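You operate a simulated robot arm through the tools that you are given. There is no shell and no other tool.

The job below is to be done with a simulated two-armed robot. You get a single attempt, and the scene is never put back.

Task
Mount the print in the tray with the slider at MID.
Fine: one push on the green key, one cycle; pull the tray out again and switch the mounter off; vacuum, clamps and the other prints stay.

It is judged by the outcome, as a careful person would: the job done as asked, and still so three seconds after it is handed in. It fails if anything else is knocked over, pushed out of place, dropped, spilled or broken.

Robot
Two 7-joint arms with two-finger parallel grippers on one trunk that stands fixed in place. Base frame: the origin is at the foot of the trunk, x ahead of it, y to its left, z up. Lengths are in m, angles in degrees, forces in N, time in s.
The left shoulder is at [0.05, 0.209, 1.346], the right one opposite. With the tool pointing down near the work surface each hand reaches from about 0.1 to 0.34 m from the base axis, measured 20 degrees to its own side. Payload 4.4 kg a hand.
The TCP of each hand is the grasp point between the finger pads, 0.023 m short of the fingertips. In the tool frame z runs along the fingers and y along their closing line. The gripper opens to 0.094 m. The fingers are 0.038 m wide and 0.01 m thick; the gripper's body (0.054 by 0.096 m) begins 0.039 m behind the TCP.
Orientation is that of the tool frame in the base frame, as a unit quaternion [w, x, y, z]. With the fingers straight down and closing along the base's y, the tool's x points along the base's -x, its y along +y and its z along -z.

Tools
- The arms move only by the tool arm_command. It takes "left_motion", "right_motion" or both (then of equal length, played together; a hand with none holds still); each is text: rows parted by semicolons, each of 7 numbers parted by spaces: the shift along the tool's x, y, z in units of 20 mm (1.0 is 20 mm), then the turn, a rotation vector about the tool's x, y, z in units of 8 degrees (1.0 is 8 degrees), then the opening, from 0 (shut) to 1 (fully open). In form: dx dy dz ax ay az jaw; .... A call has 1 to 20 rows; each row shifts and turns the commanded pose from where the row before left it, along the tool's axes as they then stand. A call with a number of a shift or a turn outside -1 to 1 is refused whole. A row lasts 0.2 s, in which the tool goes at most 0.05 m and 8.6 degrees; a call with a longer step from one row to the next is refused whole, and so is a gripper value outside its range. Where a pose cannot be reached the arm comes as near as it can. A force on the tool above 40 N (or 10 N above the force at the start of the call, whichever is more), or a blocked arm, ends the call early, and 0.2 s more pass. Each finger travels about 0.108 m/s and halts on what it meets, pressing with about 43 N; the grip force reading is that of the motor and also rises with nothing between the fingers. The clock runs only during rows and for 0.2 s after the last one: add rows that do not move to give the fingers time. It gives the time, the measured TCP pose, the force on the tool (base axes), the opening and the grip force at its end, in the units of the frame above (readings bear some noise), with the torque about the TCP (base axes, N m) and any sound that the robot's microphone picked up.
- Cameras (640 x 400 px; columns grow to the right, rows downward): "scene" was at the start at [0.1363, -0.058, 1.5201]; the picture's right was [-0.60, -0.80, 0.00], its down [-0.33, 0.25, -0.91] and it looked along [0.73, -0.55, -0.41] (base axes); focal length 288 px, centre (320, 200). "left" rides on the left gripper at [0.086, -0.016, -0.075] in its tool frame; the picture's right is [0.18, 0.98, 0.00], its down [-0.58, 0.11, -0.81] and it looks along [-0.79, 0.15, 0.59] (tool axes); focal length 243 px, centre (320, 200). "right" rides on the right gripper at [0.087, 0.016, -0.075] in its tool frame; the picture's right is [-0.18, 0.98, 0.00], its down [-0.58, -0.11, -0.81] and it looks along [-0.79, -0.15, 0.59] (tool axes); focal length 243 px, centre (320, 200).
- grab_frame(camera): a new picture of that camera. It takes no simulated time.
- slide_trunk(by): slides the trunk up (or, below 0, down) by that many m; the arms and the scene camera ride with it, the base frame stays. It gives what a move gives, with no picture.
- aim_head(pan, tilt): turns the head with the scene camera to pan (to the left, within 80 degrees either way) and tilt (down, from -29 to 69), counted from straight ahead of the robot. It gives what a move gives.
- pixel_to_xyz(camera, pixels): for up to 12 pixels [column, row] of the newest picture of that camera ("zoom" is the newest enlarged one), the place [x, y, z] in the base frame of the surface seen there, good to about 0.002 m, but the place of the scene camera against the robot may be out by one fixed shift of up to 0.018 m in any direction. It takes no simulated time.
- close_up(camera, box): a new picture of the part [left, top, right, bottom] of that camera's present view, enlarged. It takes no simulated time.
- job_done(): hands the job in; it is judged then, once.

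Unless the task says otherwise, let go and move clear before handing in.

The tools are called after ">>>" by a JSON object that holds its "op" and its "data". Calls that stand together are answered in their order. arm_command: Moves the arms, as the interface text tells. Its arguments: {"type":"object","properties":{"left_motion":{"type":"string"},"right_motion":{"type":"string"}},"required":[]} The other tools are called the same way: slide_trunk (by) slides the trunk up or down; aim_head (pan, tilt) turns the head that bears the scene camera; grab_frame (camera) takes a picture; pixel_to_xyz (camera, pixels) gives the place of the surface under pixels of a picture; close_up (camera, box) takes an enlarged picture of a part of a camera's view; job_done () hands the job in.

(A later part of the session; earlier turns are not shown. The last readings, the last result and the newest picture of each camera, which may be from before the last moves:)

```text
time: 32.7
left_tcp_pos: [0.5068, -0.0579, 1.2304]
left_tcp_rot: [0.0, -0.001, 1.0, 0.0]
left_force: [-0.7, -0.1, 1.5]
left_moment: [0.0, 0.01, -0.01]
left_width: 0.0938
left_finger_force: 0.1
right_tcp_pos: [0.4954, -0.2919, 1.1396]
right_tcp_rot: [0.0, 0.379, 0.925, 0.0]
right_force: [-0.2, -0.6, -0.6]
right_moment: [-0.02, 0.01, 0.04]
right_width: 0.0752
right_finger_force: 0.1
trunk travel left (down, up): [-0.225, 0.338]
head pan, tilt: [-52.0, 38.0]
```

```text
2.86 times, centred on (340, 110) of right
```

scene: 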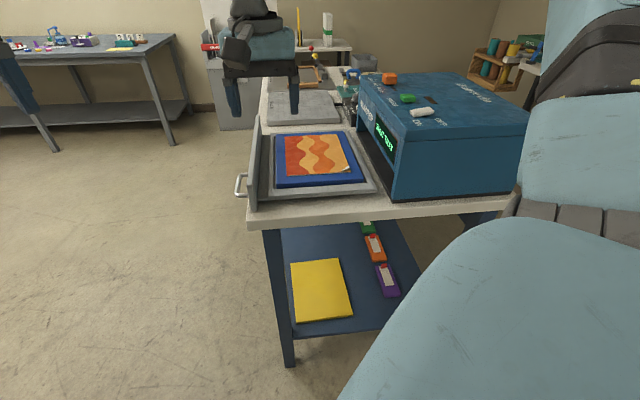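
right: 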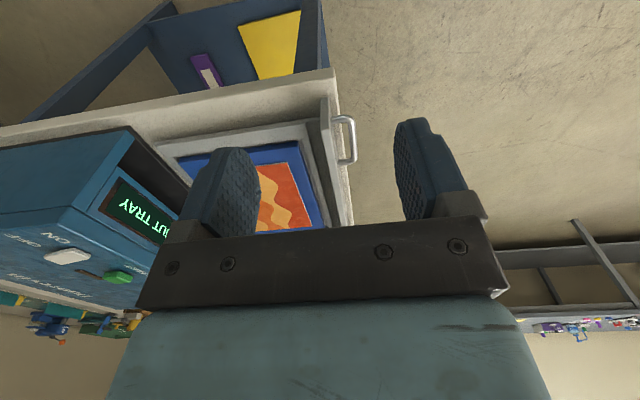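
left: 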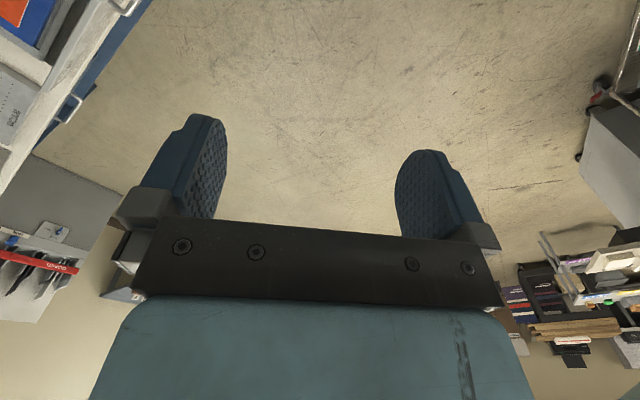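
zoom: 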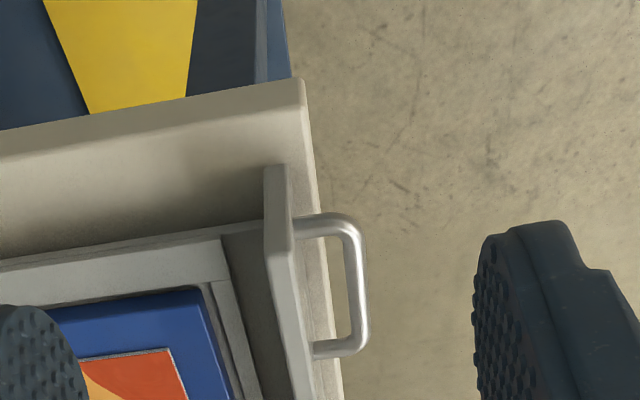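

>>> {"op": "pixel_to_xyz", "data": {"camera": "zoom", "pixels": [[325, 224], [352, 250], [358, 290], [360, 330], [330, 348], [290, 250], [300, 340], [276, 170], [278, 260], [285, 330], [308, 220], [260, 300]]}}

```text
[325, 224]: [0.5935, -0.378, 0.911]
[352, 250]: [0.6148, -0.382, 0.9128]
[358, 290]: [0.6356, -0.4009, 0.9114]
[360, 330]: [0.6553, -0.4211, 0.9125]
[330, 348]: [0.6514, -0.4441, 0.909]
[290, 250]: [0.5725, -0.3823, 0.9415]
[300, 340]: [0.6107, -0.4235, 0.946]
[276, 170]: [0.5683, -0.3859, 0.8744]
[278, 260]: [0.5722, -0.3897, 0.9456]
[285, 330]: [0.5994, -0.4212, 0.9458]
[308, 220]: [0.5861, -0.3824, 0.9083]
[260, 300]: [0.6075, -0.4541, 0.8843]
```

The bar lies at n≈0.157, z≈0.907, u 0.69–0.776, with the panel face at n≈0.128 and top at z 0.946 — about 24 mm of gap. I'll tilt the hand 24° so its body leans away from the panel and machine, narrow the jaws, and go to a point above the handle.

>>> {"op": "arm_command", "data": {"right_motion": "0 0 0 1 0 0 0.6; 0 0 0 1 0 0 0.4; 0 0 0 1 0 0 0.29; -0.875 0.573 0.585 0 0 0 0.29; -0.875 0.573 0.585 0 0 0 0.29; -0.875 0.573 0.585 0 0 0 0.29; -0.875 0.573 0.585 0 0 0 0.29; -0.875 0.573 0.585 0 0 0 0.29; -0.875 0.573 0.585 0 0 0 0.29; -0.875 0.573 0.585 0 0 0 0.29; -0.875 0.573 0.585 0 0 0 0.29; -0.875 0.573 0.585 0 0 0 0.29; -0.875 0.573 0.585 0 0 0 0.29; 0 0 0 0 0 0 0.29"}}

>>> {"op": "grab_frame", "data": {"camera": "right"}}

>>> {"op": "grab_frame", "data": {"camera": "scene"}}

```text
time: 35.7
left_tcp_pos: [0.5075, -0.0574, 1.2303]
left_tcp_rot: [0.0, -0.001, 1.0, 0.0]
left_force: [0.3, 0.2, 0.5]
left_moment: [0.0, 0.01, 0.01]
left_width: 0.094
left_finger_force: 0.2
right_tcp_pos: [0.6607, -0.3735, 0.9863]
right_tcp_rot: [-0.078, 0.37, 0.906, -0.193]
right_force: [0.0, 0.0, 0.7]
right_moment: [0.02, -0.03, 0.01]
right_width: 0.0271
right_finger_force: 0.0
trunk travel left (down, up): [-0.225, 0.338]
head pan, tilt: [-52.0, 38.0]
```

```text
taken
```

right: 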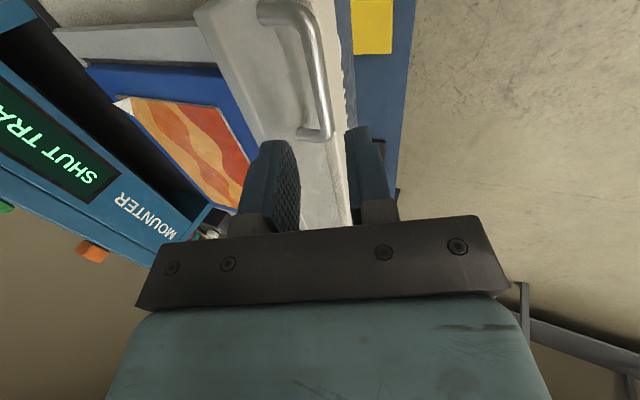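

```text
taken
```

scene: 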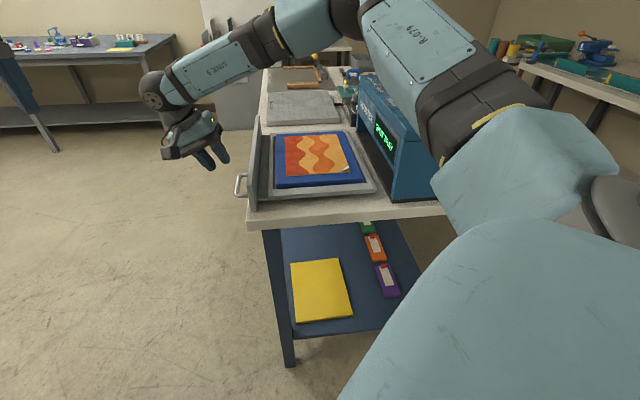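

The tilted hand hovers above the handle, which runs from (265,10) to (320,135). I'll measure the bar and panel once more from this close view.

>>> {"op": "close_up", "data": {"camera": "right", "box": [180, 0, 400, 150]}}

>>> {"op": "pixel_to_xyz", "data": {"camera": "right", "pixels": [[300, 30], [308, 30], [316, 30], [307, 60], [315, 60], [323, 60], [313, 90], [321, 90], [328, 90], [250, 60], [262, 100], [215, 60]]}}

```text
2.67 times, centred on (290, 75) of right
```

zoom: 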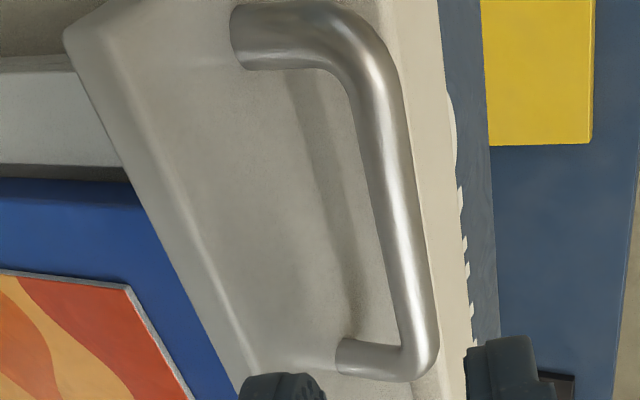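

```text
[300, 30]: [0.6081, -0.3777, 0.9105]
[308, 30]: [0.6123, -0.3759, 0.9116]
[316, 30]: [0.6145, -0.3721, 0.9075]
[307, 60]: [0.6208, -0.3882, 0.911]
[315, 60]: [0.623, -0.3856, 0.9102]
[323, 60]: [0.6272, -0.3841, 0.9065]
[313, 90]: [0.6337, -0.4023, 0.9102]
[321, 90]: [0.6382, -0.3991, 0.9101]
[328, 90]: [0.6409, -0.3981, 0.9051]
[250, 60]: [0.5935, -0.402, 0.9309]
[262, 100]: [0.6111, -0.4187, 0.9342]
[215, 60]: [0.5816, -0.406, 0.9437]
```

The bar's axis is at n≈0.160, z≈0.906 and the panel face at n≈0.129. I'll slide the fingers down along the tool axis, one each side of the bar.

>>> {"op": "arm_command", "data": {"right_motion": "0 0.09 0.7 0 0 0 0.29; 0 0 0.7 0 0 0 0.29; 0 0 0.6 0 0 0 0.29; 0 0 0.5 0 0 0 0.29; 0 0 0.5 0 0 0 0.29; 0 0 0.5 0 0 0 0.29; 0 0 0.5 0 0 0 0.29; 0 0 0 0 0 0 0.29"}}

>>> {"op": "grab_frame", "data": {"camera": "right"}}

>>> {"op": "close_up", "data": {"camera": "scene", "box": [200, 100, 360, 220]}}

```text
time: 37.5
left_tcp_pos: [0.508, -0.0577, 1.2301]
left_tcp_rot: [0.001, 0.0, 1.0, -0.001]
left_force: [-0.3, 0.1, -0.2]
left_moment: [0.01, -0.04, 0.02]
left_width: 0.094
left_finger_force: 0.0
right_tcp_pos: [0.6384, -0.3955, 0.9129]
right_tcp_rot: [-0.078, 0.37, 0.906, -0.191]
right_force: [0.2, -0.7, -0.1]
right_moment: [0.03, 0.04, -0.03]
right_width: 0.0271
right_finger_force: 0.0
trunk travel left (down, up): [-0.225, 0.338]
head pan, tilt: [-52.0, 38.0]
```

```text
taken
```

right: 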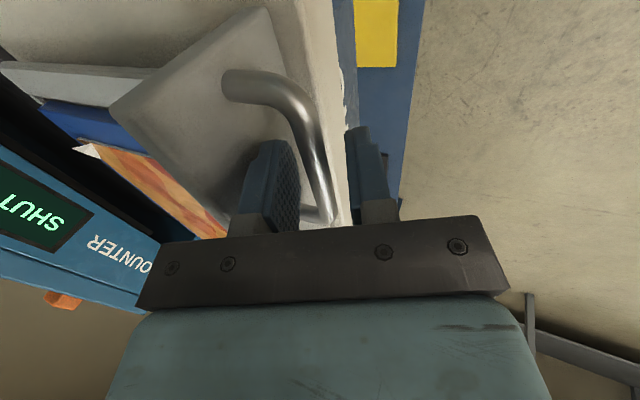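

```text
3.33 times, centred on (280, 160) of scene
```

zoom: 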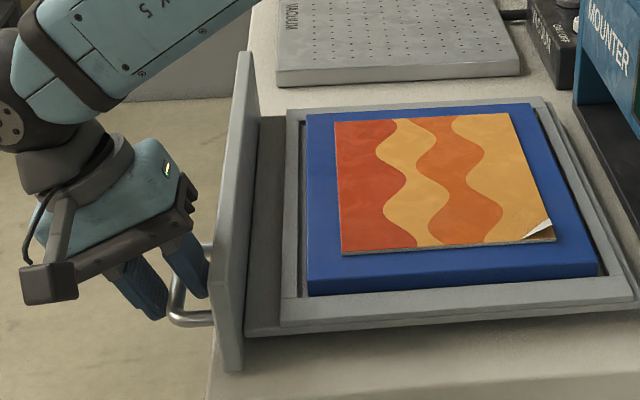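

No contact force, and the scene close-up shows the fingers on either side of the bar. I'll close on it.

>>> {"op": "arm_command", "data": {"right_motion": "0 0 0 0 0 0 0.2; 0 0 0 0 0 0 0.1; 0 0 0 0 0 0 0.04; 0 0 0 0 0 0 0.04"}}

```text
time: 38.5
left_tcp_pos: [0.5057, -0.0603, 1.2305]
left_tcp_rot: [0.001, 0.0, 1.0, 0.001]
left_force: [0.8, -0.1, -1.0]
left_moment: [0.0, -0.01, 0.0]
left_width: 0.094
left_finger_force: 0.1
right_tcp_pos: [0.6367, -0.3982, 0.9142]
right_tcp_rot: [-0.079, 0.37, 0.906, -0.192]
right_force: [-11.8, -15.7, 9.0]
right_moment: [0.58, 0.98, 0.98]
right_width: 0.0119
right_finger_force: 45.2
trunk travel left (down, up): [-0.225, 0.338]
head pan, tilt: [-52.0, 38.0]
```

The bar is gripped (12 mm) with ~20 N of inward pull from slight misalignment. I'll start pushing the tray in along −n, slowly.

>>> {"op": "arm_command", "data": {"right_motion": "0 -0.3 0.13 0 0 0 0.04; 0 -0.4 0.178 0 0 0 0.04; 0 -0.5 0.223 0 0 0 0.04; 0 -0.5 0.223 0 0 0 0.04"}}

>>> {"op": "grab_frame", "data": {"camera": "scene"}}

```text
time: 39.5
left_tcp_pos: [0.5073, -0.0572, 1.2307]
left_tcp_rot: [0.001, 0.0, 1.0, 0.0]
left_force: [0.0, -0.6, 0.2]
left_moment: [0.0, 0.0, -0.03]
left_width: 0.0941
left_finger_force: 0.1
right_tcp_pos: [0.6125, -0.4222, 0.9127]
right_tcp_rot: [-0.078, 0.37, 0.906, -0.193]
right_force: [-0.6, -0.6, 9.8]
right_moment: [-0.4, -0.54, 1.58]
right_width: 0.0116
right_finger_force: 44.7
trunk travel left (down, up): [-0.225, 0.338]
head pan, tilt: [-52.0, 38.0]
```

```text
taken
```

scene: 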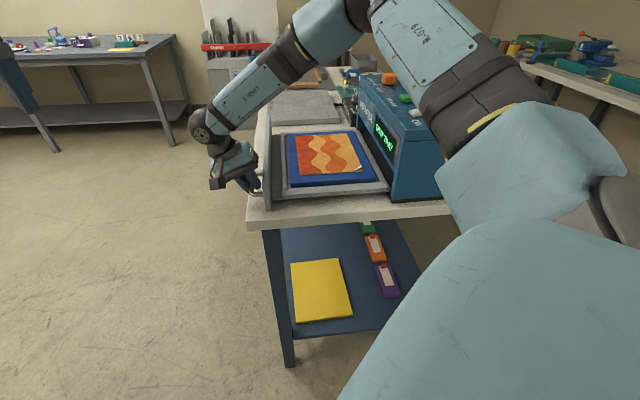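

The tray is moving in with the hand, forces low. I'll continue in steps, watching the arm against the machine.

>>> {"op": "arm_command", "data": {"right_motion": "0 -0.7 0.3 0 0 0 0.04; 0 -0.75 0.33 0 0 0 0.04; 0 -0.75 0.33 0 0 0 0.04; 0 -0.75 0.33 0 0 0 0.04; 0 -0.75 0.33 0 0 0 0.04; 0 -0.75 0.33 0 0 0 0.04; 0 -0.75 0.33 0 0 0 0.04"}}

>>> {"op": "grab_frame", "data": {"camera": "scene"}}

>>> {"op": "grab_frame", "data": {"camera": "right"}}

```text
time: 41.1
left_tcp_pos: [0.5066, -0.0579, 1.2318]
left_tcp_rot: [0.001, 0.0, 1.0, 0.0]
left_force: [-0.8, -0.1, 0.7]
left_moment: [0.03, 0.01, 0.03]
left_width: 0.0938
left_finger_force: 0.1
right_tcp_pos: [0.5331, -0.5023, 0.9133]
right_tcp_rot: [-0.078, 0.369, 0.906, -0.192]
right_force: [-6.3, 4.5, 5.3]
right_moment: [-0.11, -0.29, 1.37]
right_width: 0.0116
right_finger_force: 44.8
trunk travel left (down, up): [-0.225, 0.338]
head pan, tilt: [-52.0, 38.0]
```

```text
taken
```

scene: 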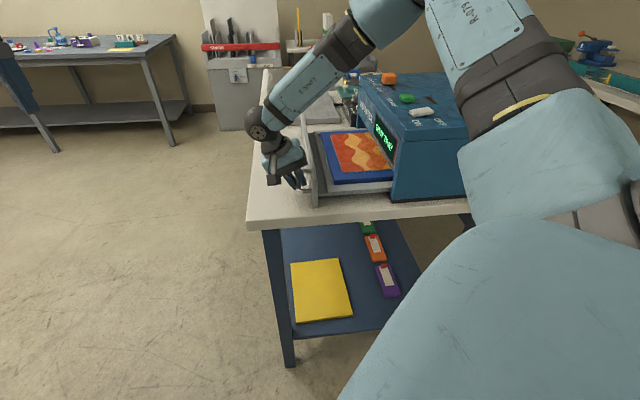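

```text
taken
```

right: 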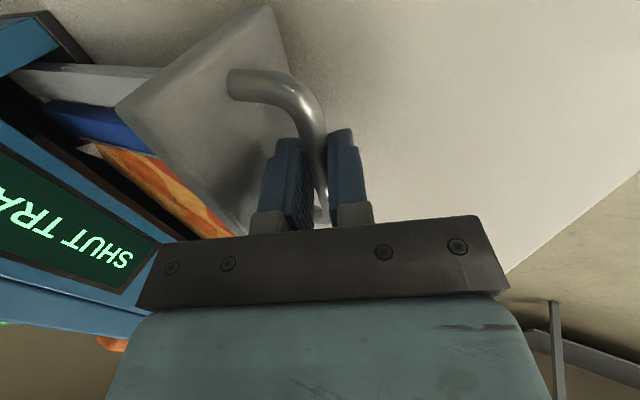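

The print slides under the hood and the tray follows. Continuing.

>>> {"op": "arm_command", "data": {"right_motion": "0 -0.75 0.33 0 0 0 0.04; 0 -0.75 0.33 0 0 0 0.04; 0 -0.75 0.33 0 0 0 0.04; 0 -0.75 0.33 0 0 0 0.04; 0 -0.75 0.33 0 0 0 0.04; 0 -0.75 0.33 0 0 0 0.04"}}

>>> {"op": "grab_frame", "data": {"camera": "scene"}}

>>> {"op": "grab_frame", "data": {"camera": "right"}}

```text
time: 42.5
left_tcp_pos: [0.5052, -0.0569, 1.2303]
left_tcp_rot: [0.001, -0.001, 1.0, -0.001]
left_force: [0.1, 0.1, 0.1]
left_moment: [0.02, 0.03, -0.02]
left_width: 0.094
left_finger_force: 0.1
right_tcp_pos: [0.4628, -0.5723, 0.9136]
right_tcp_rot: [-0.079, 0.369, 0.906, -0.193]
right_force: [-20.4, 17.3, -3.1]
right_moment: [0.32, 0.13, 1.01]
right_width: 0.0117
right_finger_force: 45.0
trunk travel left (down, up): [-0.225, 0.338]
head pan, tilt: [-52.0, 38.0]
```

```text
taken
```

scene: 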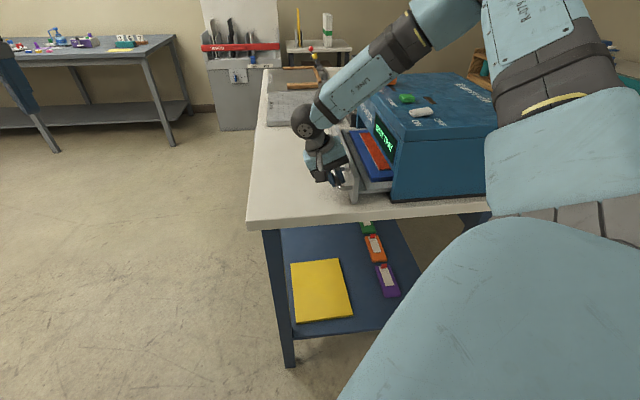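

```text
taken
```

right: 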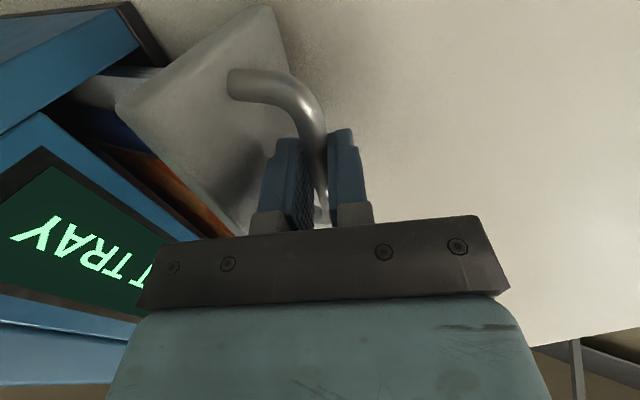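

A sideways force of 26 N has built up, meaning the rail runs at exactly 45° and my line drifts ~2 mm off. I'll relax sideways and continue along the corrected line.

>>> {"op": "arm_command", "data": {"right_motion": "0.08 -0.1 0.04 0 0 0 0.04; 0.06 -0.3 0.13 0 0 0 0.04; 0.01 -0.5 0.22 0 0 0 0.04"}}

>>> {"op": "grab_frame", "data": {"camera": "right"}}

```text
time: 43.3
left_tcp_pos: [0.5074, -0.0589, 1.2311]
left_tcp_rot: [0.0, 0.0, 1.0, 0.0]
left_force: [-0.3, 0.4, -0.3]
left_moment: [0.03, -0.02, -0.01]
left_width: 0.0941
left_finger_force: 0.0
right_tcp_pos: [0.4485, -0.5854, 0.9129]
right_tcp_rot: [-0.078, 0.369, 0.906, -0.192]
right_force: [-5.3, 3.5, -6.0]
right_moment: [0.63, 0.43, 0.82]
right_width: 0.0115
right_finger_force: 45.3
trunk travel left (down, up): [-0.225, 0.338]
head pan, tilt: [-52.0, 38.0]
```

```text
taken
```

right: 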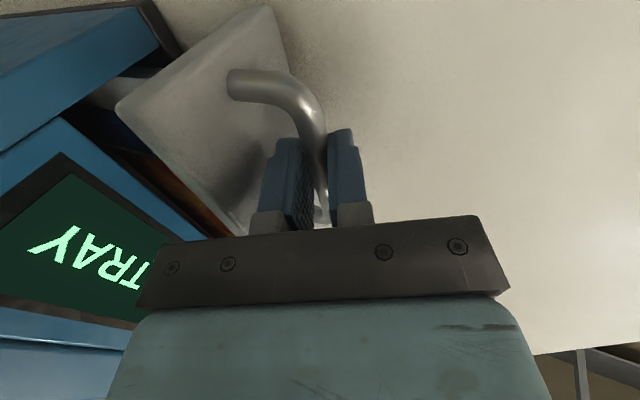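

Sideways force is down to 6 N. About 60 mm remains to the machine front; I'll push on slowly until it stops.

>>> {"op": "arm_command", "data": {"right_motion": "0.02 -0.5 0.22 0 0 0 0.04; 0.01 -0.5 0.22 0 0 0 0.04; 0.01 -0.5 0.22 0 0 0 0.04; 0.01 -0.4 0.178 0 0 0 0.04; 0.01 -0.4 0.178 0 0 0 0.04"}}

>>> {"op": "grab_frame", "data": {"camera": "right"}}

>>> {"op": "grab_frame", "data": {"camera": "scene"}}

```text
time: 44.5
left_tcp_pos: [0.5087, -0.058, 1.2307]
left_tcp_rot: [0.0, -0.001, 1.0, 0.001]
left_force: [1.0, -0.6, 0.3]
left_moment: [0.01, 0.0, 0.02]
left_width: 0.094
left_finger_force: 0.0
right_tcp_pos: [0.4135, -0.6211, 0.9128]
right_tcp_rot: [-0.079, 0.37, 0.905, -0.193]
right_force: [7.8, -8.5, 4.4]
right_moment: [0.92, 0.95, 0.76]
right_width: 0.0117
right_finger_force: 44.5
trunk travel left (down, up): [-0.225, 0.338]
head pan, tilt: [-52.0, 38.0]
```

```text
taken
```

right: 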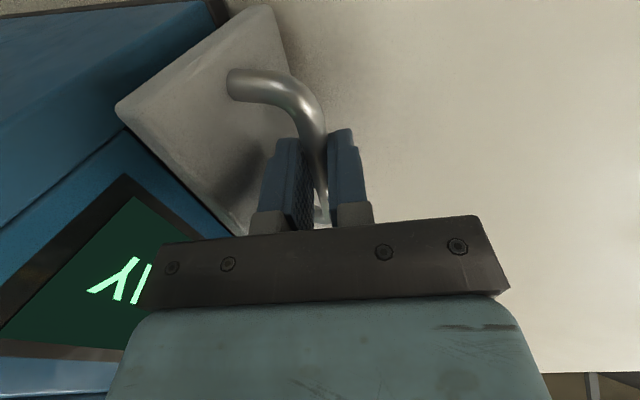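

```text
taken
```

scene: 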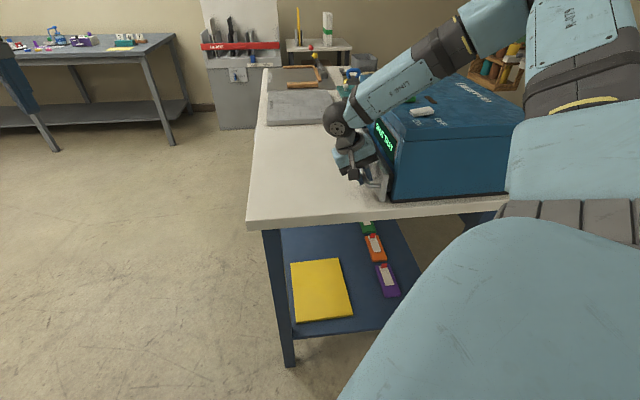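

Nearly closed; the display still ends in "AY". I'll push the last bit in small steps with a small sideways correction.

>>> {"op": "arm_command", "data": {"right_motion": "-0.05 -0.25 0.11 0 0 0 0.04; 0 -0.2 0.09 0 0 0 0.04; 0 -0.2 0.09 0 0 0 0.04; 0 -0.2 0.09 0 0 0 0.04; 0 -0.2 0.09 0 0 0 0.04"}}

>>> {"op": "grab_frame", "data": {"camera": "right"}}

>>> {"op": "close_up", "data": {"camera": "scene", "box": [310, 60, 530, 210]}}

```text
time: 45.7
left_tcp_pos: [0.509, -0.0591, 1.2295]
left_tcp_rot: [0.0, 0.0, 1.0, 0.0]
left_force: [-0.3, 0.1, -0.2]
left_moment: [0.02, -0.04, 0.01]
left_width: 0.0938
left_finger_force: 0.1
right_tcp_pos: [0.4036, -0.6304, 0.9146]
right_tcp_rot: [-0.074, 0.369, 0.908, -0.185]
right_force: [22.0, 19.0, -5.4]
right_moment: [0.83, 0.21, 0.03]
right_width: 0.0115
right_finger_force: 45.0
trunk travel left (down, up): [-0.225, 0.338]
head pan, tilt: [-52.0, 38.0]
stopped in row 5 (right hand): the force on the tool passed its limit at 47 N (the readings are from after the stop); the commanded pose is now the measured one
```

```text
taken
```

right: 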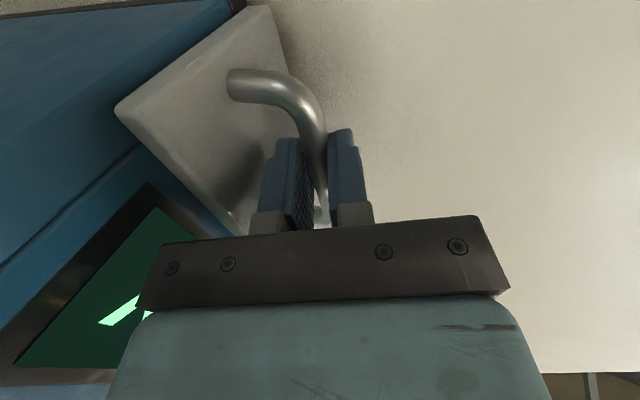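

```text
2.67 times, centred on (420, 135) of scene
```

zoom: 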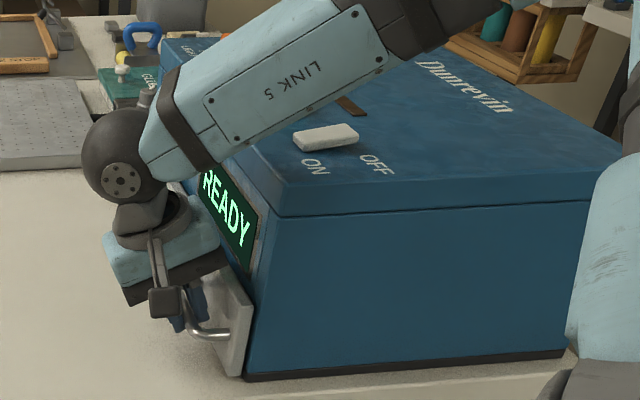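

The display reads READY: the tray is shut. I'll open the fingers slightly, back out along the tool axis, straighten the hand and rise.

>>> {"op": "arm_command", "data": {"right_motion": "0 0 0 0 0 0 0.15; 0 0 0 0 0 0 0.25; 0 0 0 0 0 0 0.27; 0 0 -0.6 0 0 0 0.27; 0 0 -0.8 0 0 0 0.27; 0 0 -0.9 0 0 0 0.27; 0 0.3 -1 0 0 0 0.27; 0 0.5 -1 0 0 0 0.27; 0.2 0.5 -1 0 0 0 0.27; 0.3 0.3 -1 -1 0 0 0.2; 0.3 0 -1 -1 0 0 0.1; 0.3 0 -1 -1 0 0 0; 0.3 0 -1 0 0 0 0; 0.3 0 -1 0 0 0 0; 0.3 0 -1 0 0 0 0"}}

>>> {"op": "grab_frame", "data": {"camera": "right"}}

>>> {"op": "grab_frame", "data": {"camera": "scene"}}

```text
time: 48.9
left_tcp_pos: [0.5069, -0.0571, 1.2301]
left_tcp_rot: [-0.001, 0.0, 1.0, -0.001]
left_force: [0.1, 0.6, 0.5]
left_moment: [-0.02, -0.01, -0.02]
left_width: 0.0942
left_finger_force: 0.1
right_tcp_pos: [0.433, -0.5416, 1.1172]
right_tcp_rot: [0.003, 0.377, 0.926, 0.004]
right_force: [-0.4, -0.2, 0.3]
right_moment: [0.0, -0.01, 0.0]
right_width: 0.0
right_finger_force: 42.3
trunk travel left (down, up): [-0.225, 0.338]
head pan, tilt: [-52.0, 38.0]
```

```text
taken
```

right: 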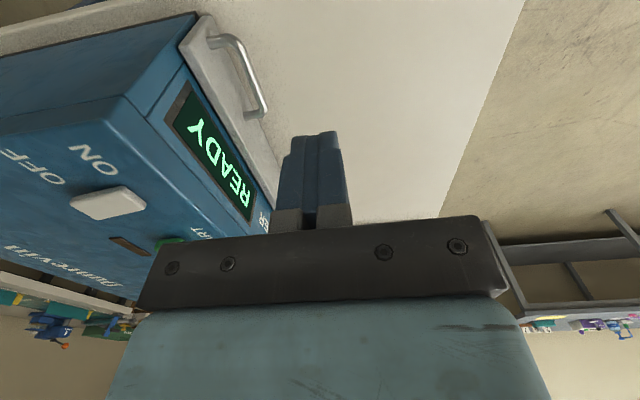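

```text
taken
```

scene: 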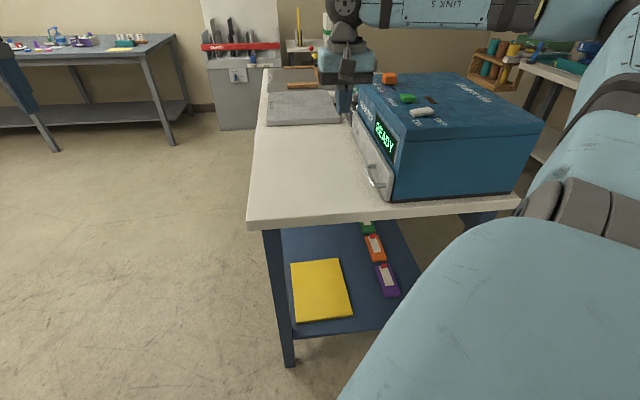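

The tray is fully shut and READY shows. Next, move up and over the START key.

>>> {"op": "arm_command", "data": {"right_motion": "0 0 -1 0 0 0 0; 0 0 -1 0 0 0 0; 0 0 -1 0 0 0 0; -0.6 -0.93 0 0 0 0 0; -0.6 -0.93 0 0 0 0 0; -0.6 -0.93 0 0 0 0 0; -0.6 -0.93 0 0 0 0 0; -0.6 -0.93 0 0 0 0 0; -0.6 -0.93 0 0 0 0 0; -0.6 -0.93 0 0 0 0 0; -0.6 -0.93 0 0 0 0 0; -0.6 -0.93 0 0 0 0 0; -0.6 -0.93 0 0 0 0 0; 0 0 1 0 0 0 0; 0 0 0 0 0 0 0"}}

>>> {"op": "grab_frame", "data": {"camera": "right"}}

>>> {"op": "close_up", "data": {"camera": "right", "box": [240, 80, 400, 180]}}

>>> {"op": "close_up", "data": {"camera": "scene", "box": [340, 40, 520, 152]}}

```text
time: 52.1
left_tcp_pos: [0.5077, -0.0575, 1.2312]
left_tcp_rot: [0.0, 0.0, 1.0, 0.0]
left_force: [-1.4, 0.1, -0.1]
left_moment: [0.0, 0.0, -0.01]
left_width: 0.0941
left_finger_force: 0.0
right_tcp_pos: [0.3869, -0.76, 1.1532]
right_tcp_rot: [0.003, 0.378, 0.926, 0.005]
right_force: [0.3, -0.7, 0.7]
right_moment: [0.02, -0.01, 0.03]
right_width: 0.0
right_finger_force: 42.2
trunk travel left (down, up): [-0.225, 0.338]
head pan, tilt: [-52.0, 38.0]
```

```text
taken
```

right: 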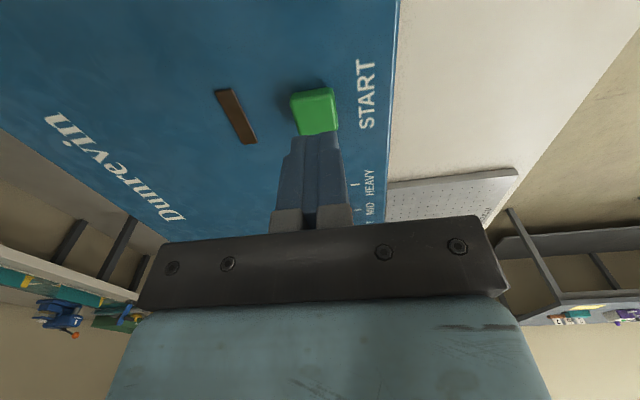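

```text
4.00 times, centred on (320, 130) of right
```

zoom: 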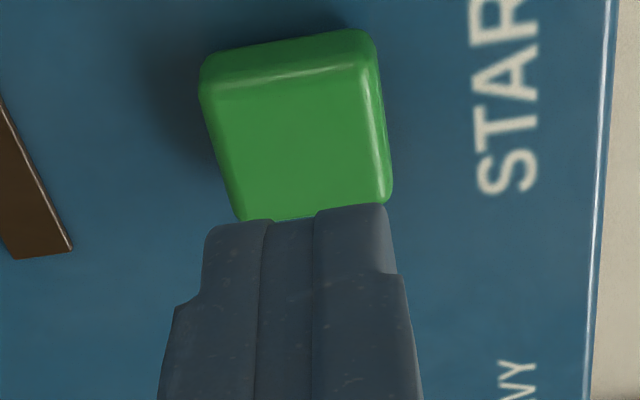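

```text
3.56 times, centred on (430, 96) of scene
```

zoom: 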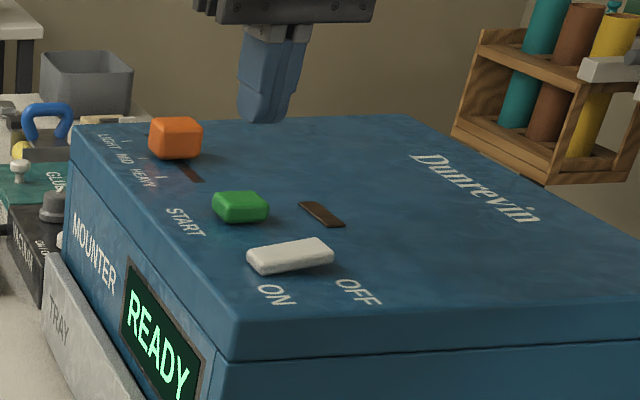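

>>> {"op": "pixel_to_xyz", "data": {"camera": "zoom", "pixels": [[240, 208], [268, 205]]}}

>>> {"op": "pixel_to_xyz", "data": {"camera": "right", "pixels": [[293, 97], [330, 92], [312, 110], [300, 130], [335, 128], [318, 128], [295, 105], [333, 110]]}}

```text
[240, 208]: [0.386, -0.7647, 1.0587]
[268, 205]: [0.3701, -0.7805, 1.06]
```

```text
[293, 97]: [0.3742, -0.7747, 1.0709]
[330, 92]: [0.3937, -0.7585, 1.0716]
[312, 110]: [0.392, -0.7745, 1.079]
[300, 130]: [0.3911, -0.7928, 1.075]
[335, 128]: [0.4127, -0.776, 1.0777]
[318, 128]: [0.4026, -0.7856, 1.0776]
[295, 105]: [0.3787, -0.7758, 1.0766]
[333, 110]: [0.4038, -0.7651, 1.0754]
```

The key's centre is near (0.394,-0.776), top z 1.079. I'll centre over it and press once, in small steps.

>>> {"op": "arm_command", "data": {"right_motion": "-0.81 -0.32 0.5 0 0 0 0; 0 0 1 0 0 0 0; 0 0 0.8 0 0 0 0; 0 0 0.2 0 0 0 0; 0 0 0.15 0 0 0 0; 0 0 0.15 0 0 0 0; 0 0 0.15 0 0 0 0; 0 0 0 0 0 0 0"}}

>>> {"op": "close_up", "data": {"camera": "scene", "box": [340, 40, 520, 152]}}

>>> {"op": "grab_frame", "data": {"camera": "right"}}

```text
time: 53.9
left_tcp_pos: [0.5082, -0.0569, 1.2312]
left_tcp_rot: [0.0, 0.0, 1.0, 0.0]
left_force: [-0.2, -0.3, -0.6]
left_moment: [0.03, 0.01, -0.01]
left_width: 0.0942
left_finger_force: 0.0
right_tcp_pos: [0.3965, -0.7753, 1.0942]
right_tcp_rot: [0.003, 0.378, 0.926, 0.004]
right_force: [0.8, -0.4, 2.6]
right_moment: [0.0, 0.02, -0.02]
right_width: 0.0
right_finger_force: 42.2
trunk travel left (down, up): [-0.225, 0.338]
head pan, tilt: [-52.0, 38.0]
heard: click
```

```text
3.56 times, centred on (430, 96) of scene
```

zoom: 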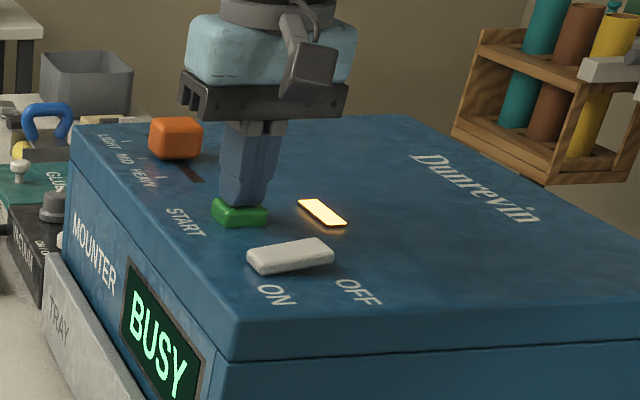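

```text
taken
```

right: 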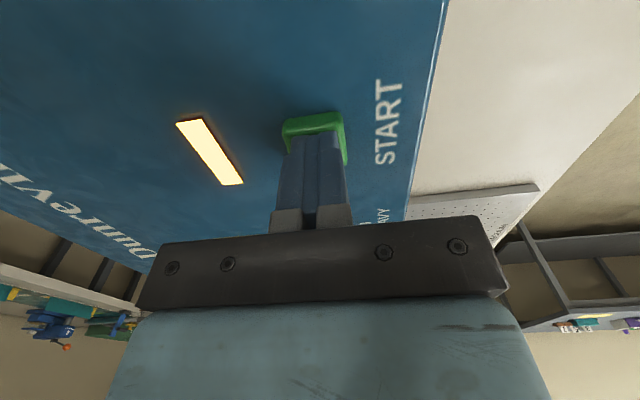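

A click was heard and the display reads BUSY with the lamp lit: the cycle is running. I'll release straight up and move to the spot in front of the handle while it runs.

>>> {"op": "arm_command", "data": {"right_motion": "0 0 -0.6 0 0 0 0; 0 0 -1 0 0 0 0; 0 0 -1 0 0 0 0; 0 0 -1 0 0 0 0; 0 0 -1 0 0 0 0; 0.75 0.93 0 0 0 0 0; 0.75 0.93 0 0 0 0 0; 0.75 0.93 0 0 0 0 0; 0.75 0.93 0 0 0 0 0; 0.75 0.93 0 0 0 0 0; 0.75 0.93 0 0 0 0 0; 0.75 0.93 0 0 0 0 0; 0.75 0.93 0 0 0 0 0; 0.75 0.93 0 0 0 0 0; 0.75 0.93 0 0 0 0 0; 0.4 0.9 0 0 0 0 0.1; 0.4 0.9 0 0 0 0 0.2; 0 0.9 0 0 0 0 0.29; 0 0 0 0 0 0 0.29"}}

>>> {"op": "grab_frame", "data": {"camera": "scene"}}

>>> {"op": "grab_frame", "data": {"camera": "right"}}

>>> {"op": "close_up", "data": {"camera": "scene", "box": [340, 60, 520, 200]}}

```text
time: 57.9
left_tcp_pos: [0.5079, -0.0584, 1.2292]
left_tcp_rot: [0.0, 0.0, 1.0, 0.001]
left_force: [0.7, -0.6, -0.5]
left_moment: [-0.01, 0.02, 0.0]
left_width: 0.0941
left_finger_force: 0.0
right_tcp_pos: [0.445, -0.4878, 1.1888]
right_tcp_rot: [0.002, 0.377, 0.926, 0.006]
right_force: [-0.3, -0.6, 0.2]
right_moment: [-0.01, 0.01, 0.01]
right_width: 0.0274
right_finger_force: 0.1
trunk travel left (down, up): [-0.225, 0.338]
head pan, tilt: [-52.0, 38.0]
```

```text
taken
```

scene: 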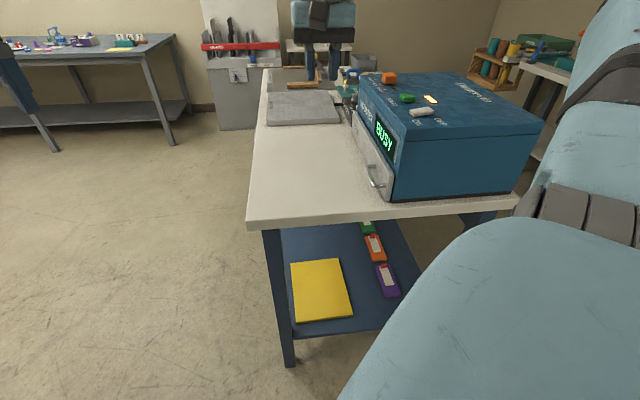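

```text
taken
```

right: 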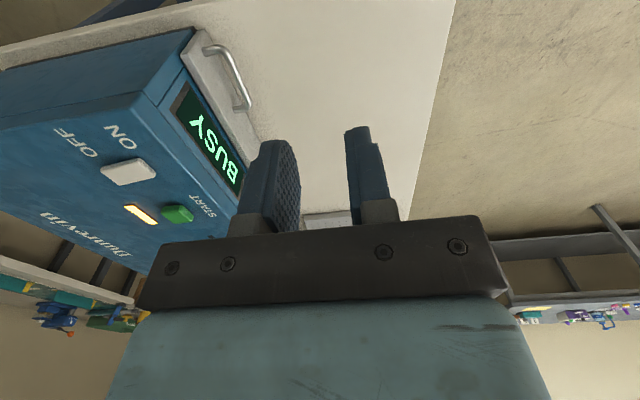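

```text
2.86 times, centred on (430, 130) of scene
```

zoom: 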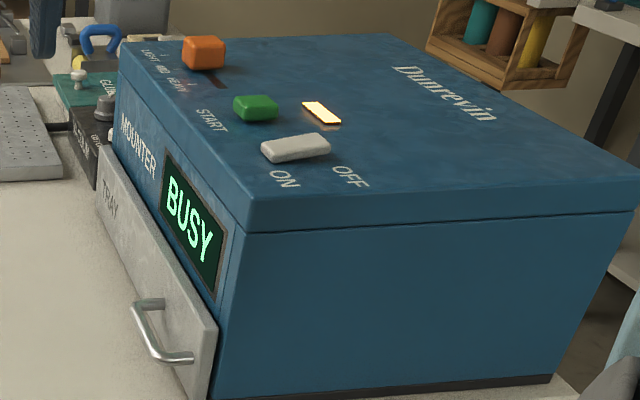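

BUSY is still lit. Meanwhile I'll measure the closed handle, at (205,50)–(248,105) in the wrist view, and wait in place.

>>> {"op": "pixel_to_xyz", "data": {"camera": "right", "pixels": [[225, 55], [230, 62], [235, 75], [240, 85], [243, 95], [232, 80], [225, 95], [205, 60]]}}

>>> {"op": "close_up", "data": {"camera": "right", "box": [160, 20, 280, 140]}}

>>> {"op": "arm_command", "data": {"right_motion": "0 0 0 1 0 0 0.29; 0 0 0 1 0 0 0.29; 0 0 0 1 0 0 0.29; 0 0 0 0 0 0 0.29; 0 0 0 0 0 0 0.29"}}

```text
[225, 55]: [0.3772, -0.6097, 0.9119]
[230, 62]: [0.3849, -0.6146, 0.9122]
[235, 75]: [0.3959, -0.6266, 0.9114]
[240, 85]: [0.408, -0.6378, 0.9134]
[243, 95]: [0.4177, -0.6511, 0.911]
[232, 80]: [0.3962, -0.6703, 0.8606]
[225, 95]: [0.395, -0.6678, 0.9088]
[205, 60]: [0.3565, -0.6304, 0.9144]
```

```text
3.33 times, centred on (220, 80) of right
```

zoom: 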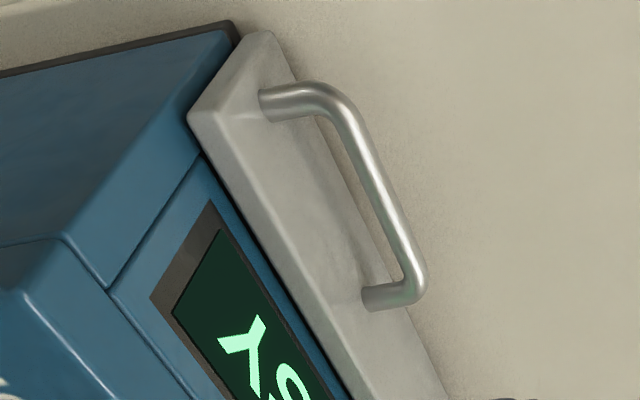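

```text
time: 59.1
left_tcp_pos: [0.5079, -0.0589, 1.2311]
left_tcp_rot: [0.0, 0.0, 1.0, 0.0]
left_force: [-0.5, 1.0, 0.6]
left_moment: [-0.04, 0.02, 0.0]
left_width: 0.0937
left_finger_force: 0.1
right_tcp_pos: [0.444, -0.4872, 1.1893]
right_tcp_rot: [-0.076, 0.37, 0.907, -0.189]
right_force: [0.5, -0.1, -0.5]
right_moment: [0.0, 0.01, 0.0]
right_width: 0.0272
right_finger_force: 0.0
trunk travel left (down, up): [-0.225, 0.338]
head pan, tilt: [-52.0, 38.0]
```

The bar's axis sits around (0.401,-0.633,0.906). I'll go to the hover point above the handle (not touching it) and check whether the cycle has ended.

>>> {"op": "arm_command", "data": {"right_motion": "-0.272 -0.031 0.868 0 0 0 0.29; -0.272 -0.031 0.868 0 0 0 0.29; -0.272 -0.031 0.868 0 0 0 0.29; -0.272 -0.031 0.868 0 0 0 0.29; -0.272 -0.031 0.868 0 0 0 0.29; -0.272 -0.031 0.868 0 0 0 0.29; -0.272 -0.031 0.868 0 0 0 0.29; -0.272 -0.031 0.868 0 0 0 0.29; -0.272 -0.031 0.868 0 0 0 0.29; -0.272 -0.031 0.868 0 0 0 0.29; -0.272 -0.031 0.868 0 0 0 0.29; -0.272 -0.031 0.868 0 0 0 0.29; -0.272 -0.031 0.868 0 0 0 0.29; 0 0 0 0 0 0 0.29"}}

>>> {"op": "grab_frame", "data": {"camera": "right"}}

>>> {"op": "close_up", "data": {"camera": "scene", "box": [310, 60, 530, 210]}}

```text
time: 62.1
left_tcp_pos: [0.5077, -0.0574, 1.23]
left_tcp_rot: [0.0, 0.001, 1.0, 0.0]
left_force: [-0.3, 0.8, -0.6]
left_moment: [-0.01, -0.01, 0.01]
left_width: 0.0944
left_finger_force: 0.1
right_tcp_pos: [0.4272, -0.6053, 0.9845]
right_tcp_rot: [-0.076, 0.369, 0.907, -0.188]
right_force: [0.2, 0.6, -0.2]
right_moment: [-0.04, -0.02, -0.01]
right_width: 0.0276
right_finger_force: 0.0
trunk travel left (down, up): [-0.225, 0.338]
head pan, tilt: [-52.0, 38.0]
```

```text
taken
```

right: 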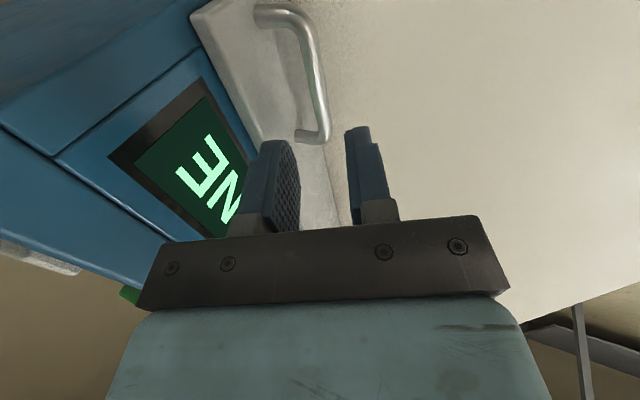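

```text
2.67 times, centred on (420, 135) of scene
```

zoom: 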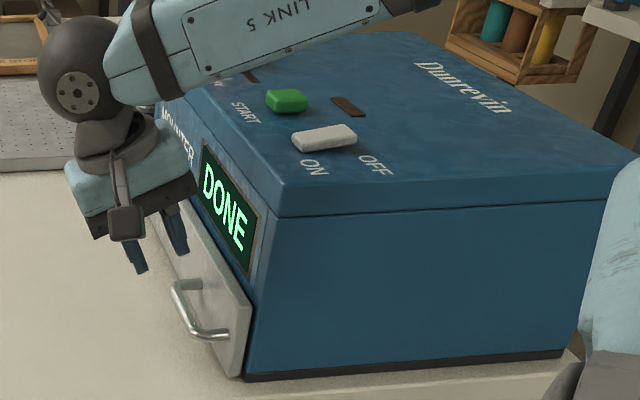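

DONE is displayed and the lamp is out. I'll check the bar position from this close view before descending.

>>> {"op": "pixel_to_xyz", "data": {"camera": "right", "pixels": [[298, 30], [306, 30], [313, 30], [306, 60], [314, 60], [321, 60], [312, 90], [319, 90], [326, 90], [250, 60], [262, 100], [290, 100]]}}

```text
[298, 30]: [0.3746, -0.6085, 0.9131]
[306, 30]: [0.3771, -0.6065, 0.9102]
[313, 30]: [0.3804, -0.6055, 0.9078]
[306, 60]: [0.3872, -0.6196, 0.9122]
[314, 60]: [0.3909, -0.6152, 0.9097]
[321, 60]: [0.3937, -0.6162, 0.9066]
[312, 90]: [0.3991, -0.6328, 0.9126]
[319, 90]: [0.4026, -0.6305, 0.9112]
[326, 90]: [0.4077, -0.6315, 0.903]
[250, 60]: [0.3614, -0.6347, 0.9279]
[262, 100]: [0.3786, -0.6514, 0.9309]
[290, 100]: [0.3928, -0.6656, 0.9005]
```

The bar axis is within 2 mm of the plan. Descending around the bar.

>>> {"op": "arm_command", "data": {"right_motion": "0 0.06 0.7 0 0 0 0.29; 0 0 0.7 0 0 0 0.29; 0 0 0.6 0 0 0 0.29; 0 0 0.5 0 0 0 0.29; 0 0 0.5 0 0 0 0.29; 0 0 0.5 0 0 0 0.29; 0 0 0.42 0 0 0 0.29; 0 0 0 0 0 0 0.29"}}

>>> {"op": "grab_frame", "data": {"camera": "right"}}

```text
time: 63.9
left_tcp_pos: [0.5065, -0.0589, 1.2304]
left_tcp_rot: [0.0, 0.0, 1.0, 0.001]
left_force: [0.1, 0.0, -0.6]
left_moment: [0.0, -0.01, -0.02]
left_width: 0.0941
left_finger_force: 0.0
right_tcp_pos: [0.4054, -0.6281, 0.9124]
right_tcp_rot: [-0.076, 0.368, 0.907, -0.188]
right_force: [-0.1, 0.1, 0.4]
right_moment: [0.03, -0.01, -0.01]
right_width: 0.0273
right_finger_force: 0.0
trunk travel left (down, up): [-0.225, 0.338]
head pan, tilt: [-52.0, 38.0]
```

```text
taken
```

right: 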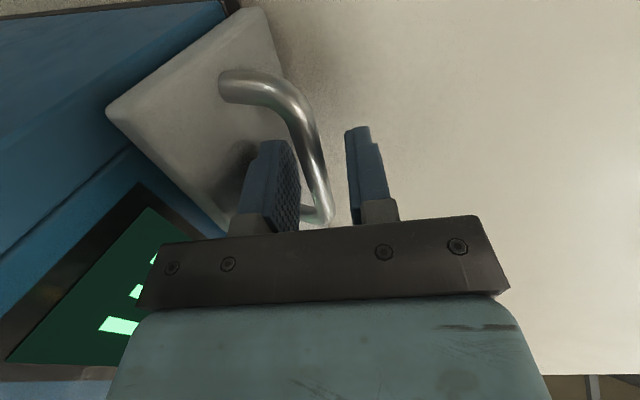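

The bar is between the fingers with no contact. Closing, then pulling the tray out.

>>> {"op": "arm_command", "data": {"right_motion": "0 0 0 0 0 0 0.2; 0 0 0 0 0 0 0.1; 0 0 0 0 0 0 0.04; 0 0 0 0 0 0 0.04; 0 0.2 -0.087 0 0 0 0.04; 0 0.3 -0.13 0 0 0 0.04; -0.005 0.4 -0.174 0 0 0 0.04"}}

>>> {"op": "grab_frame", "data": {"camera": "scene"}}

```text
time: 65.5
left_tcp_pos: [0.5082, -0.0576, 1.2294]
left_tcp_rot: [0.0, 0.0, 1.0, 0.0]
left_force: [0.4, 0.5, 0.4]
left_moment: [0.0, 0.01, 0.02]
left_width: 0.0942
left_finger_force: 0.1
right_tcp_pos: [0.4193, -0.6139, 0.9122]
right_tcp_rot: [-0.076, 0.369, 0.907, -0.188]
right_force: [6.3, -5.9, 9.6]
right_moment: [0.35, 0.57, 0.69]
right_width: 0.0118
right_finger_force: 45.4
trunk travel left (down, up): [-0.225, 0.338]
head pan, tilt: [-52.0, 38.0]
```

```text
taken
```

scene: 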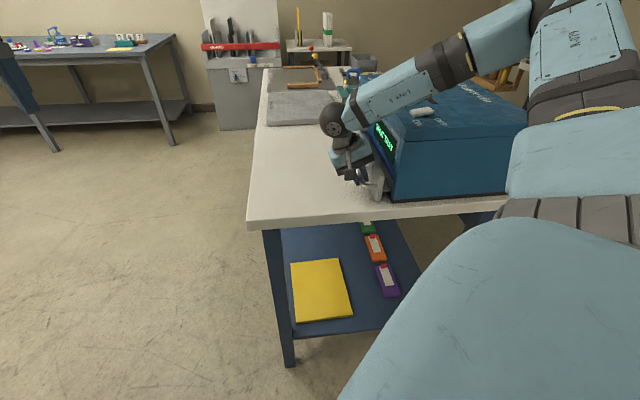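

The tray follows the hand. Continuing the pull along the 45° line.

>>> {"op": "arm_command", "data": {"right_motion": "-0.01 0.6 -0.26 0 0 0 0.04; -0.01 0.734 -0.319 0 0 0 0.04; -0.01 0.734 -0.319 0 0 0 0.04; -0.01 0.734 -0.319 0 0 0 0.04; -0.01 0.734 -0.319 0 0 0 0.04; -0.01 0.734 -0.319 0 0 0 0.04; -0.01 0.734 -0.319 0 0 0 0.04; -0.01 0.734 -0.319 0 0 0 0.04; -0.01 0.734 -0.319 0 0 0 0.04"}}

>>> {"op": "grab_frame", "data": {"camera": "scene"}}

```text
time: 67.5
left_tcp_pos: [0.5071, -0.0573, 1.2312]
left_tcp_rot: [0.0, 0.0, 1.0, 0.0]
left_force: [-0.3, 0.1, 0.0]
left_moment: [-0.03, -0.01, 0.0]
left_width: 0.0943
left_finger_force: 0.0
right_tcp_pos: [0.52, -0.5149, 0.9122]
right_tcp_rot: [-0.076, 0.37, 0.907, -0.187]
right_force: [8.4, -6.3, 9.8]
right_moment: [0.68, 0.95, 0.53]
right_width: 0.0118
right_finger_force: 45.3
trunk travel left (down, up): [-0.225, 0.338]
head pan, tilt: [-52.0, 38.0]
```

```text
taken
```

scene: 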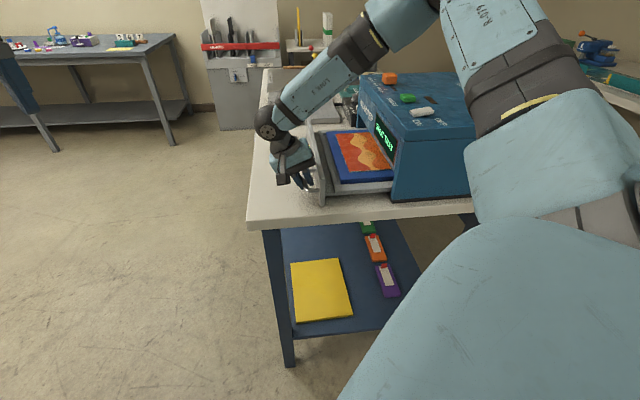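

Forces stay low and the print is back in view. Pulling the rest, easing at the end.

>>> {"op": "arm_command", "data": {"right_motion": "-0.005 0.734 -0.319 0 0 0 0.04; -0.005 0.734 -0.319 0 0 0 0.04; -0.005 0.734 -0.319 0 0 0 0.04; -0.01 0.734 -0.319 0 0 0 0.04; -0.01 0.734 -0.319 0 0 0 0.04; -0.01 0.734 -0.319 0 0 0 0.04; -0.01 0.734 -0.319 0 0 0 0.04; -0.01 0.734 -0.319 0 0 0 0.04; -0.01 0.5 -0.217 0 0 0 0.04; -0.01 0.4 -0.174 0 0 0 0.04; -0.01 0.25 -0.11 0 0 0 0.04; 0 0 0 0 0 0 0.04"}}

>>> {"op": "grab_frame", "data": {"camera": "scene"}}

>>> {"op": "grab_frame", "data": {"camera": "right"}}

```text
time: 70.1
left_tcp_pos: [0.5078, -0.0577, 1.2305]
left_tcp_rot: [0.001, 0.0, 1.0, 0.0]
left_force: [0.3, 0.4, 1.7]
left_moment: [-0.02, 0.0, -0.03]
left_width: 0.0939
left_finger_force: 0.0
right_tcp_pos: [0.6284, -0.4061, 0.9132]
right_tcp_rot: [-0.078, 0.37, 0.907, -0.188]
right_force: [-1.5, -0.5, 3.1]
right_moment: [0.46, 0.5, 0.56]
right_width: 0.0115
right_finger_force: 44.5
trunk travel left (down, up): [-0.225, 0.338]
head pan, tilt: [-52.0, 38.0]
```

```text
taken
```

scene: 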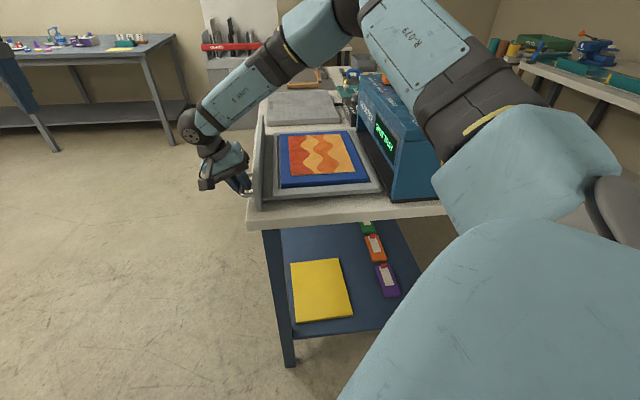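

```text
taken
```

right: 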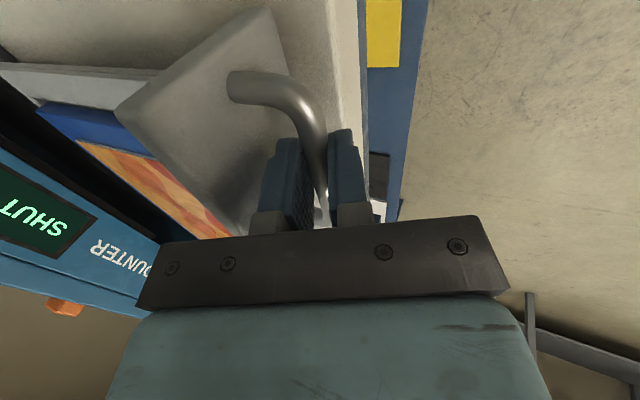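

The dog-eared corner is gone, so the print is mounted, and the tray is ~11 mm short of its starting place. I'll ease it the rest of the way out.

>>> {"op": "arm_command", "data": {"right_motion": "0 0.2 -0.087 0 0 0 0.04; 0 0.2 -0.087 0 0 0 0.04; 0 0.1 -0.044 0 0 0 0.04; 0 0 0 0 0 0 0.04"}}

```text
time: 71.1
left_tcp_pos: [0.5082, -0.0579, 1.2298]
left_tcp_rot: [0.0, 0.0, 1.0, 0.001]
left_force: [0.1, -0.3, 0.5]
left_moment: [-0.01, 0.0, 0.0]
left_width: 0.094
left_finger_force: 0.0
right_tcp_pos: [0.636, -0.398, 0.9129]
right_tcp_rot: [-0.076, 0.37, 0.907, -0.188]
right_force: [-2.8, 3.3, -3.2]
right_moment: [-0.04, 0.0, 0.86]
right_width: 0.0117
right_finger_force: 44.7
trunk travel left (down, up): [-0.225, 0.338]
head pan, tilt: [-52.0, 38.0]
```

The tray is back at its original open place with low force. I'll release the bar, back out along the tool axis, and rise.

>>> {"op": "arm_command", "data": {"right_motion": "0 0 0 0 0 0 0.15; 0 0 0 0 0 0 0.25; 0 0 0 0 0 0 0.27; 0 0 -0.6 0 0 0 0.27; 0 0 -0.8 0 0 0 0.27; 0 0 -0.9 0 0 0 0.27; 0 0 -1 0 0 0 0.27; 0 0 -1 0 0 0 0.27; 0.2 0 -1 0 0 0 0.27; 0.5 0 -1 -1 0 0 0.2; 0.5 0 -1 -1 0 0 0.1; 0.5 0 -1 -1 0 0 0; 0.5 0 -1 0 0 0 0; 0.5 0 -1 0 0 0 0; 0.5 0 -1 0 0 0 0; 0.5 0 -1 0 0 0 0; 0.5 0 -1 0 0 0 0"}}

>>> {"op": "grab_frame", "data": {"camera": "scene"}}

>>> {"op": "grab_frame", "data": {"camera": "right"}}

```text
time: 74.7
left_tcp_pos: [0.5075, -0.0568, 1.2305]
left_tcp_rot: [0.0, 0.0, 1.0, -0.001]
left_force: [0.5, 0.4, 0.2]
left_moment: [0.0, -0.01, 0.01]
left_width: 0.094
left_finger_force: 0.0
right_tcp_pos: [0.6145, -0.2981, 1.1697]
right_tcp_rot: [0.003, 0.377, 0.926, 0.005]
right_force: [-0.4, 0.1, 0.4]
right_moment: [-0.03, -0.02, 0.01]
right_width: 0.0
right_finger_force: 42.5
trunk travel left (down, up): [-0.225, 0.338]
head pan, tilt: [-52.0, 38.0]
```

```text
taken
```

scene: 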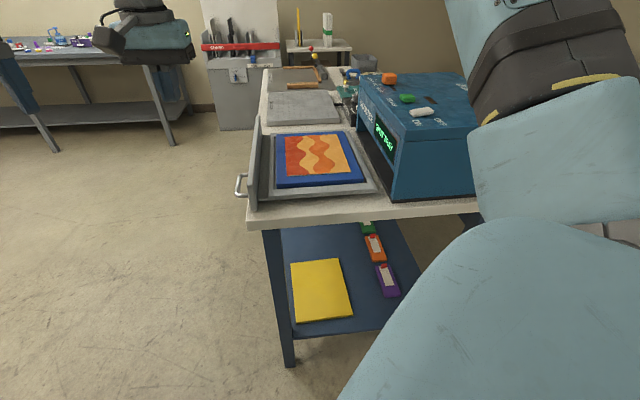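

```text
taken
```

right: 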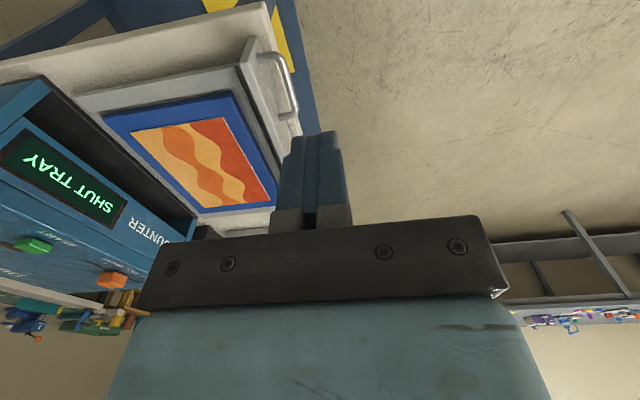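

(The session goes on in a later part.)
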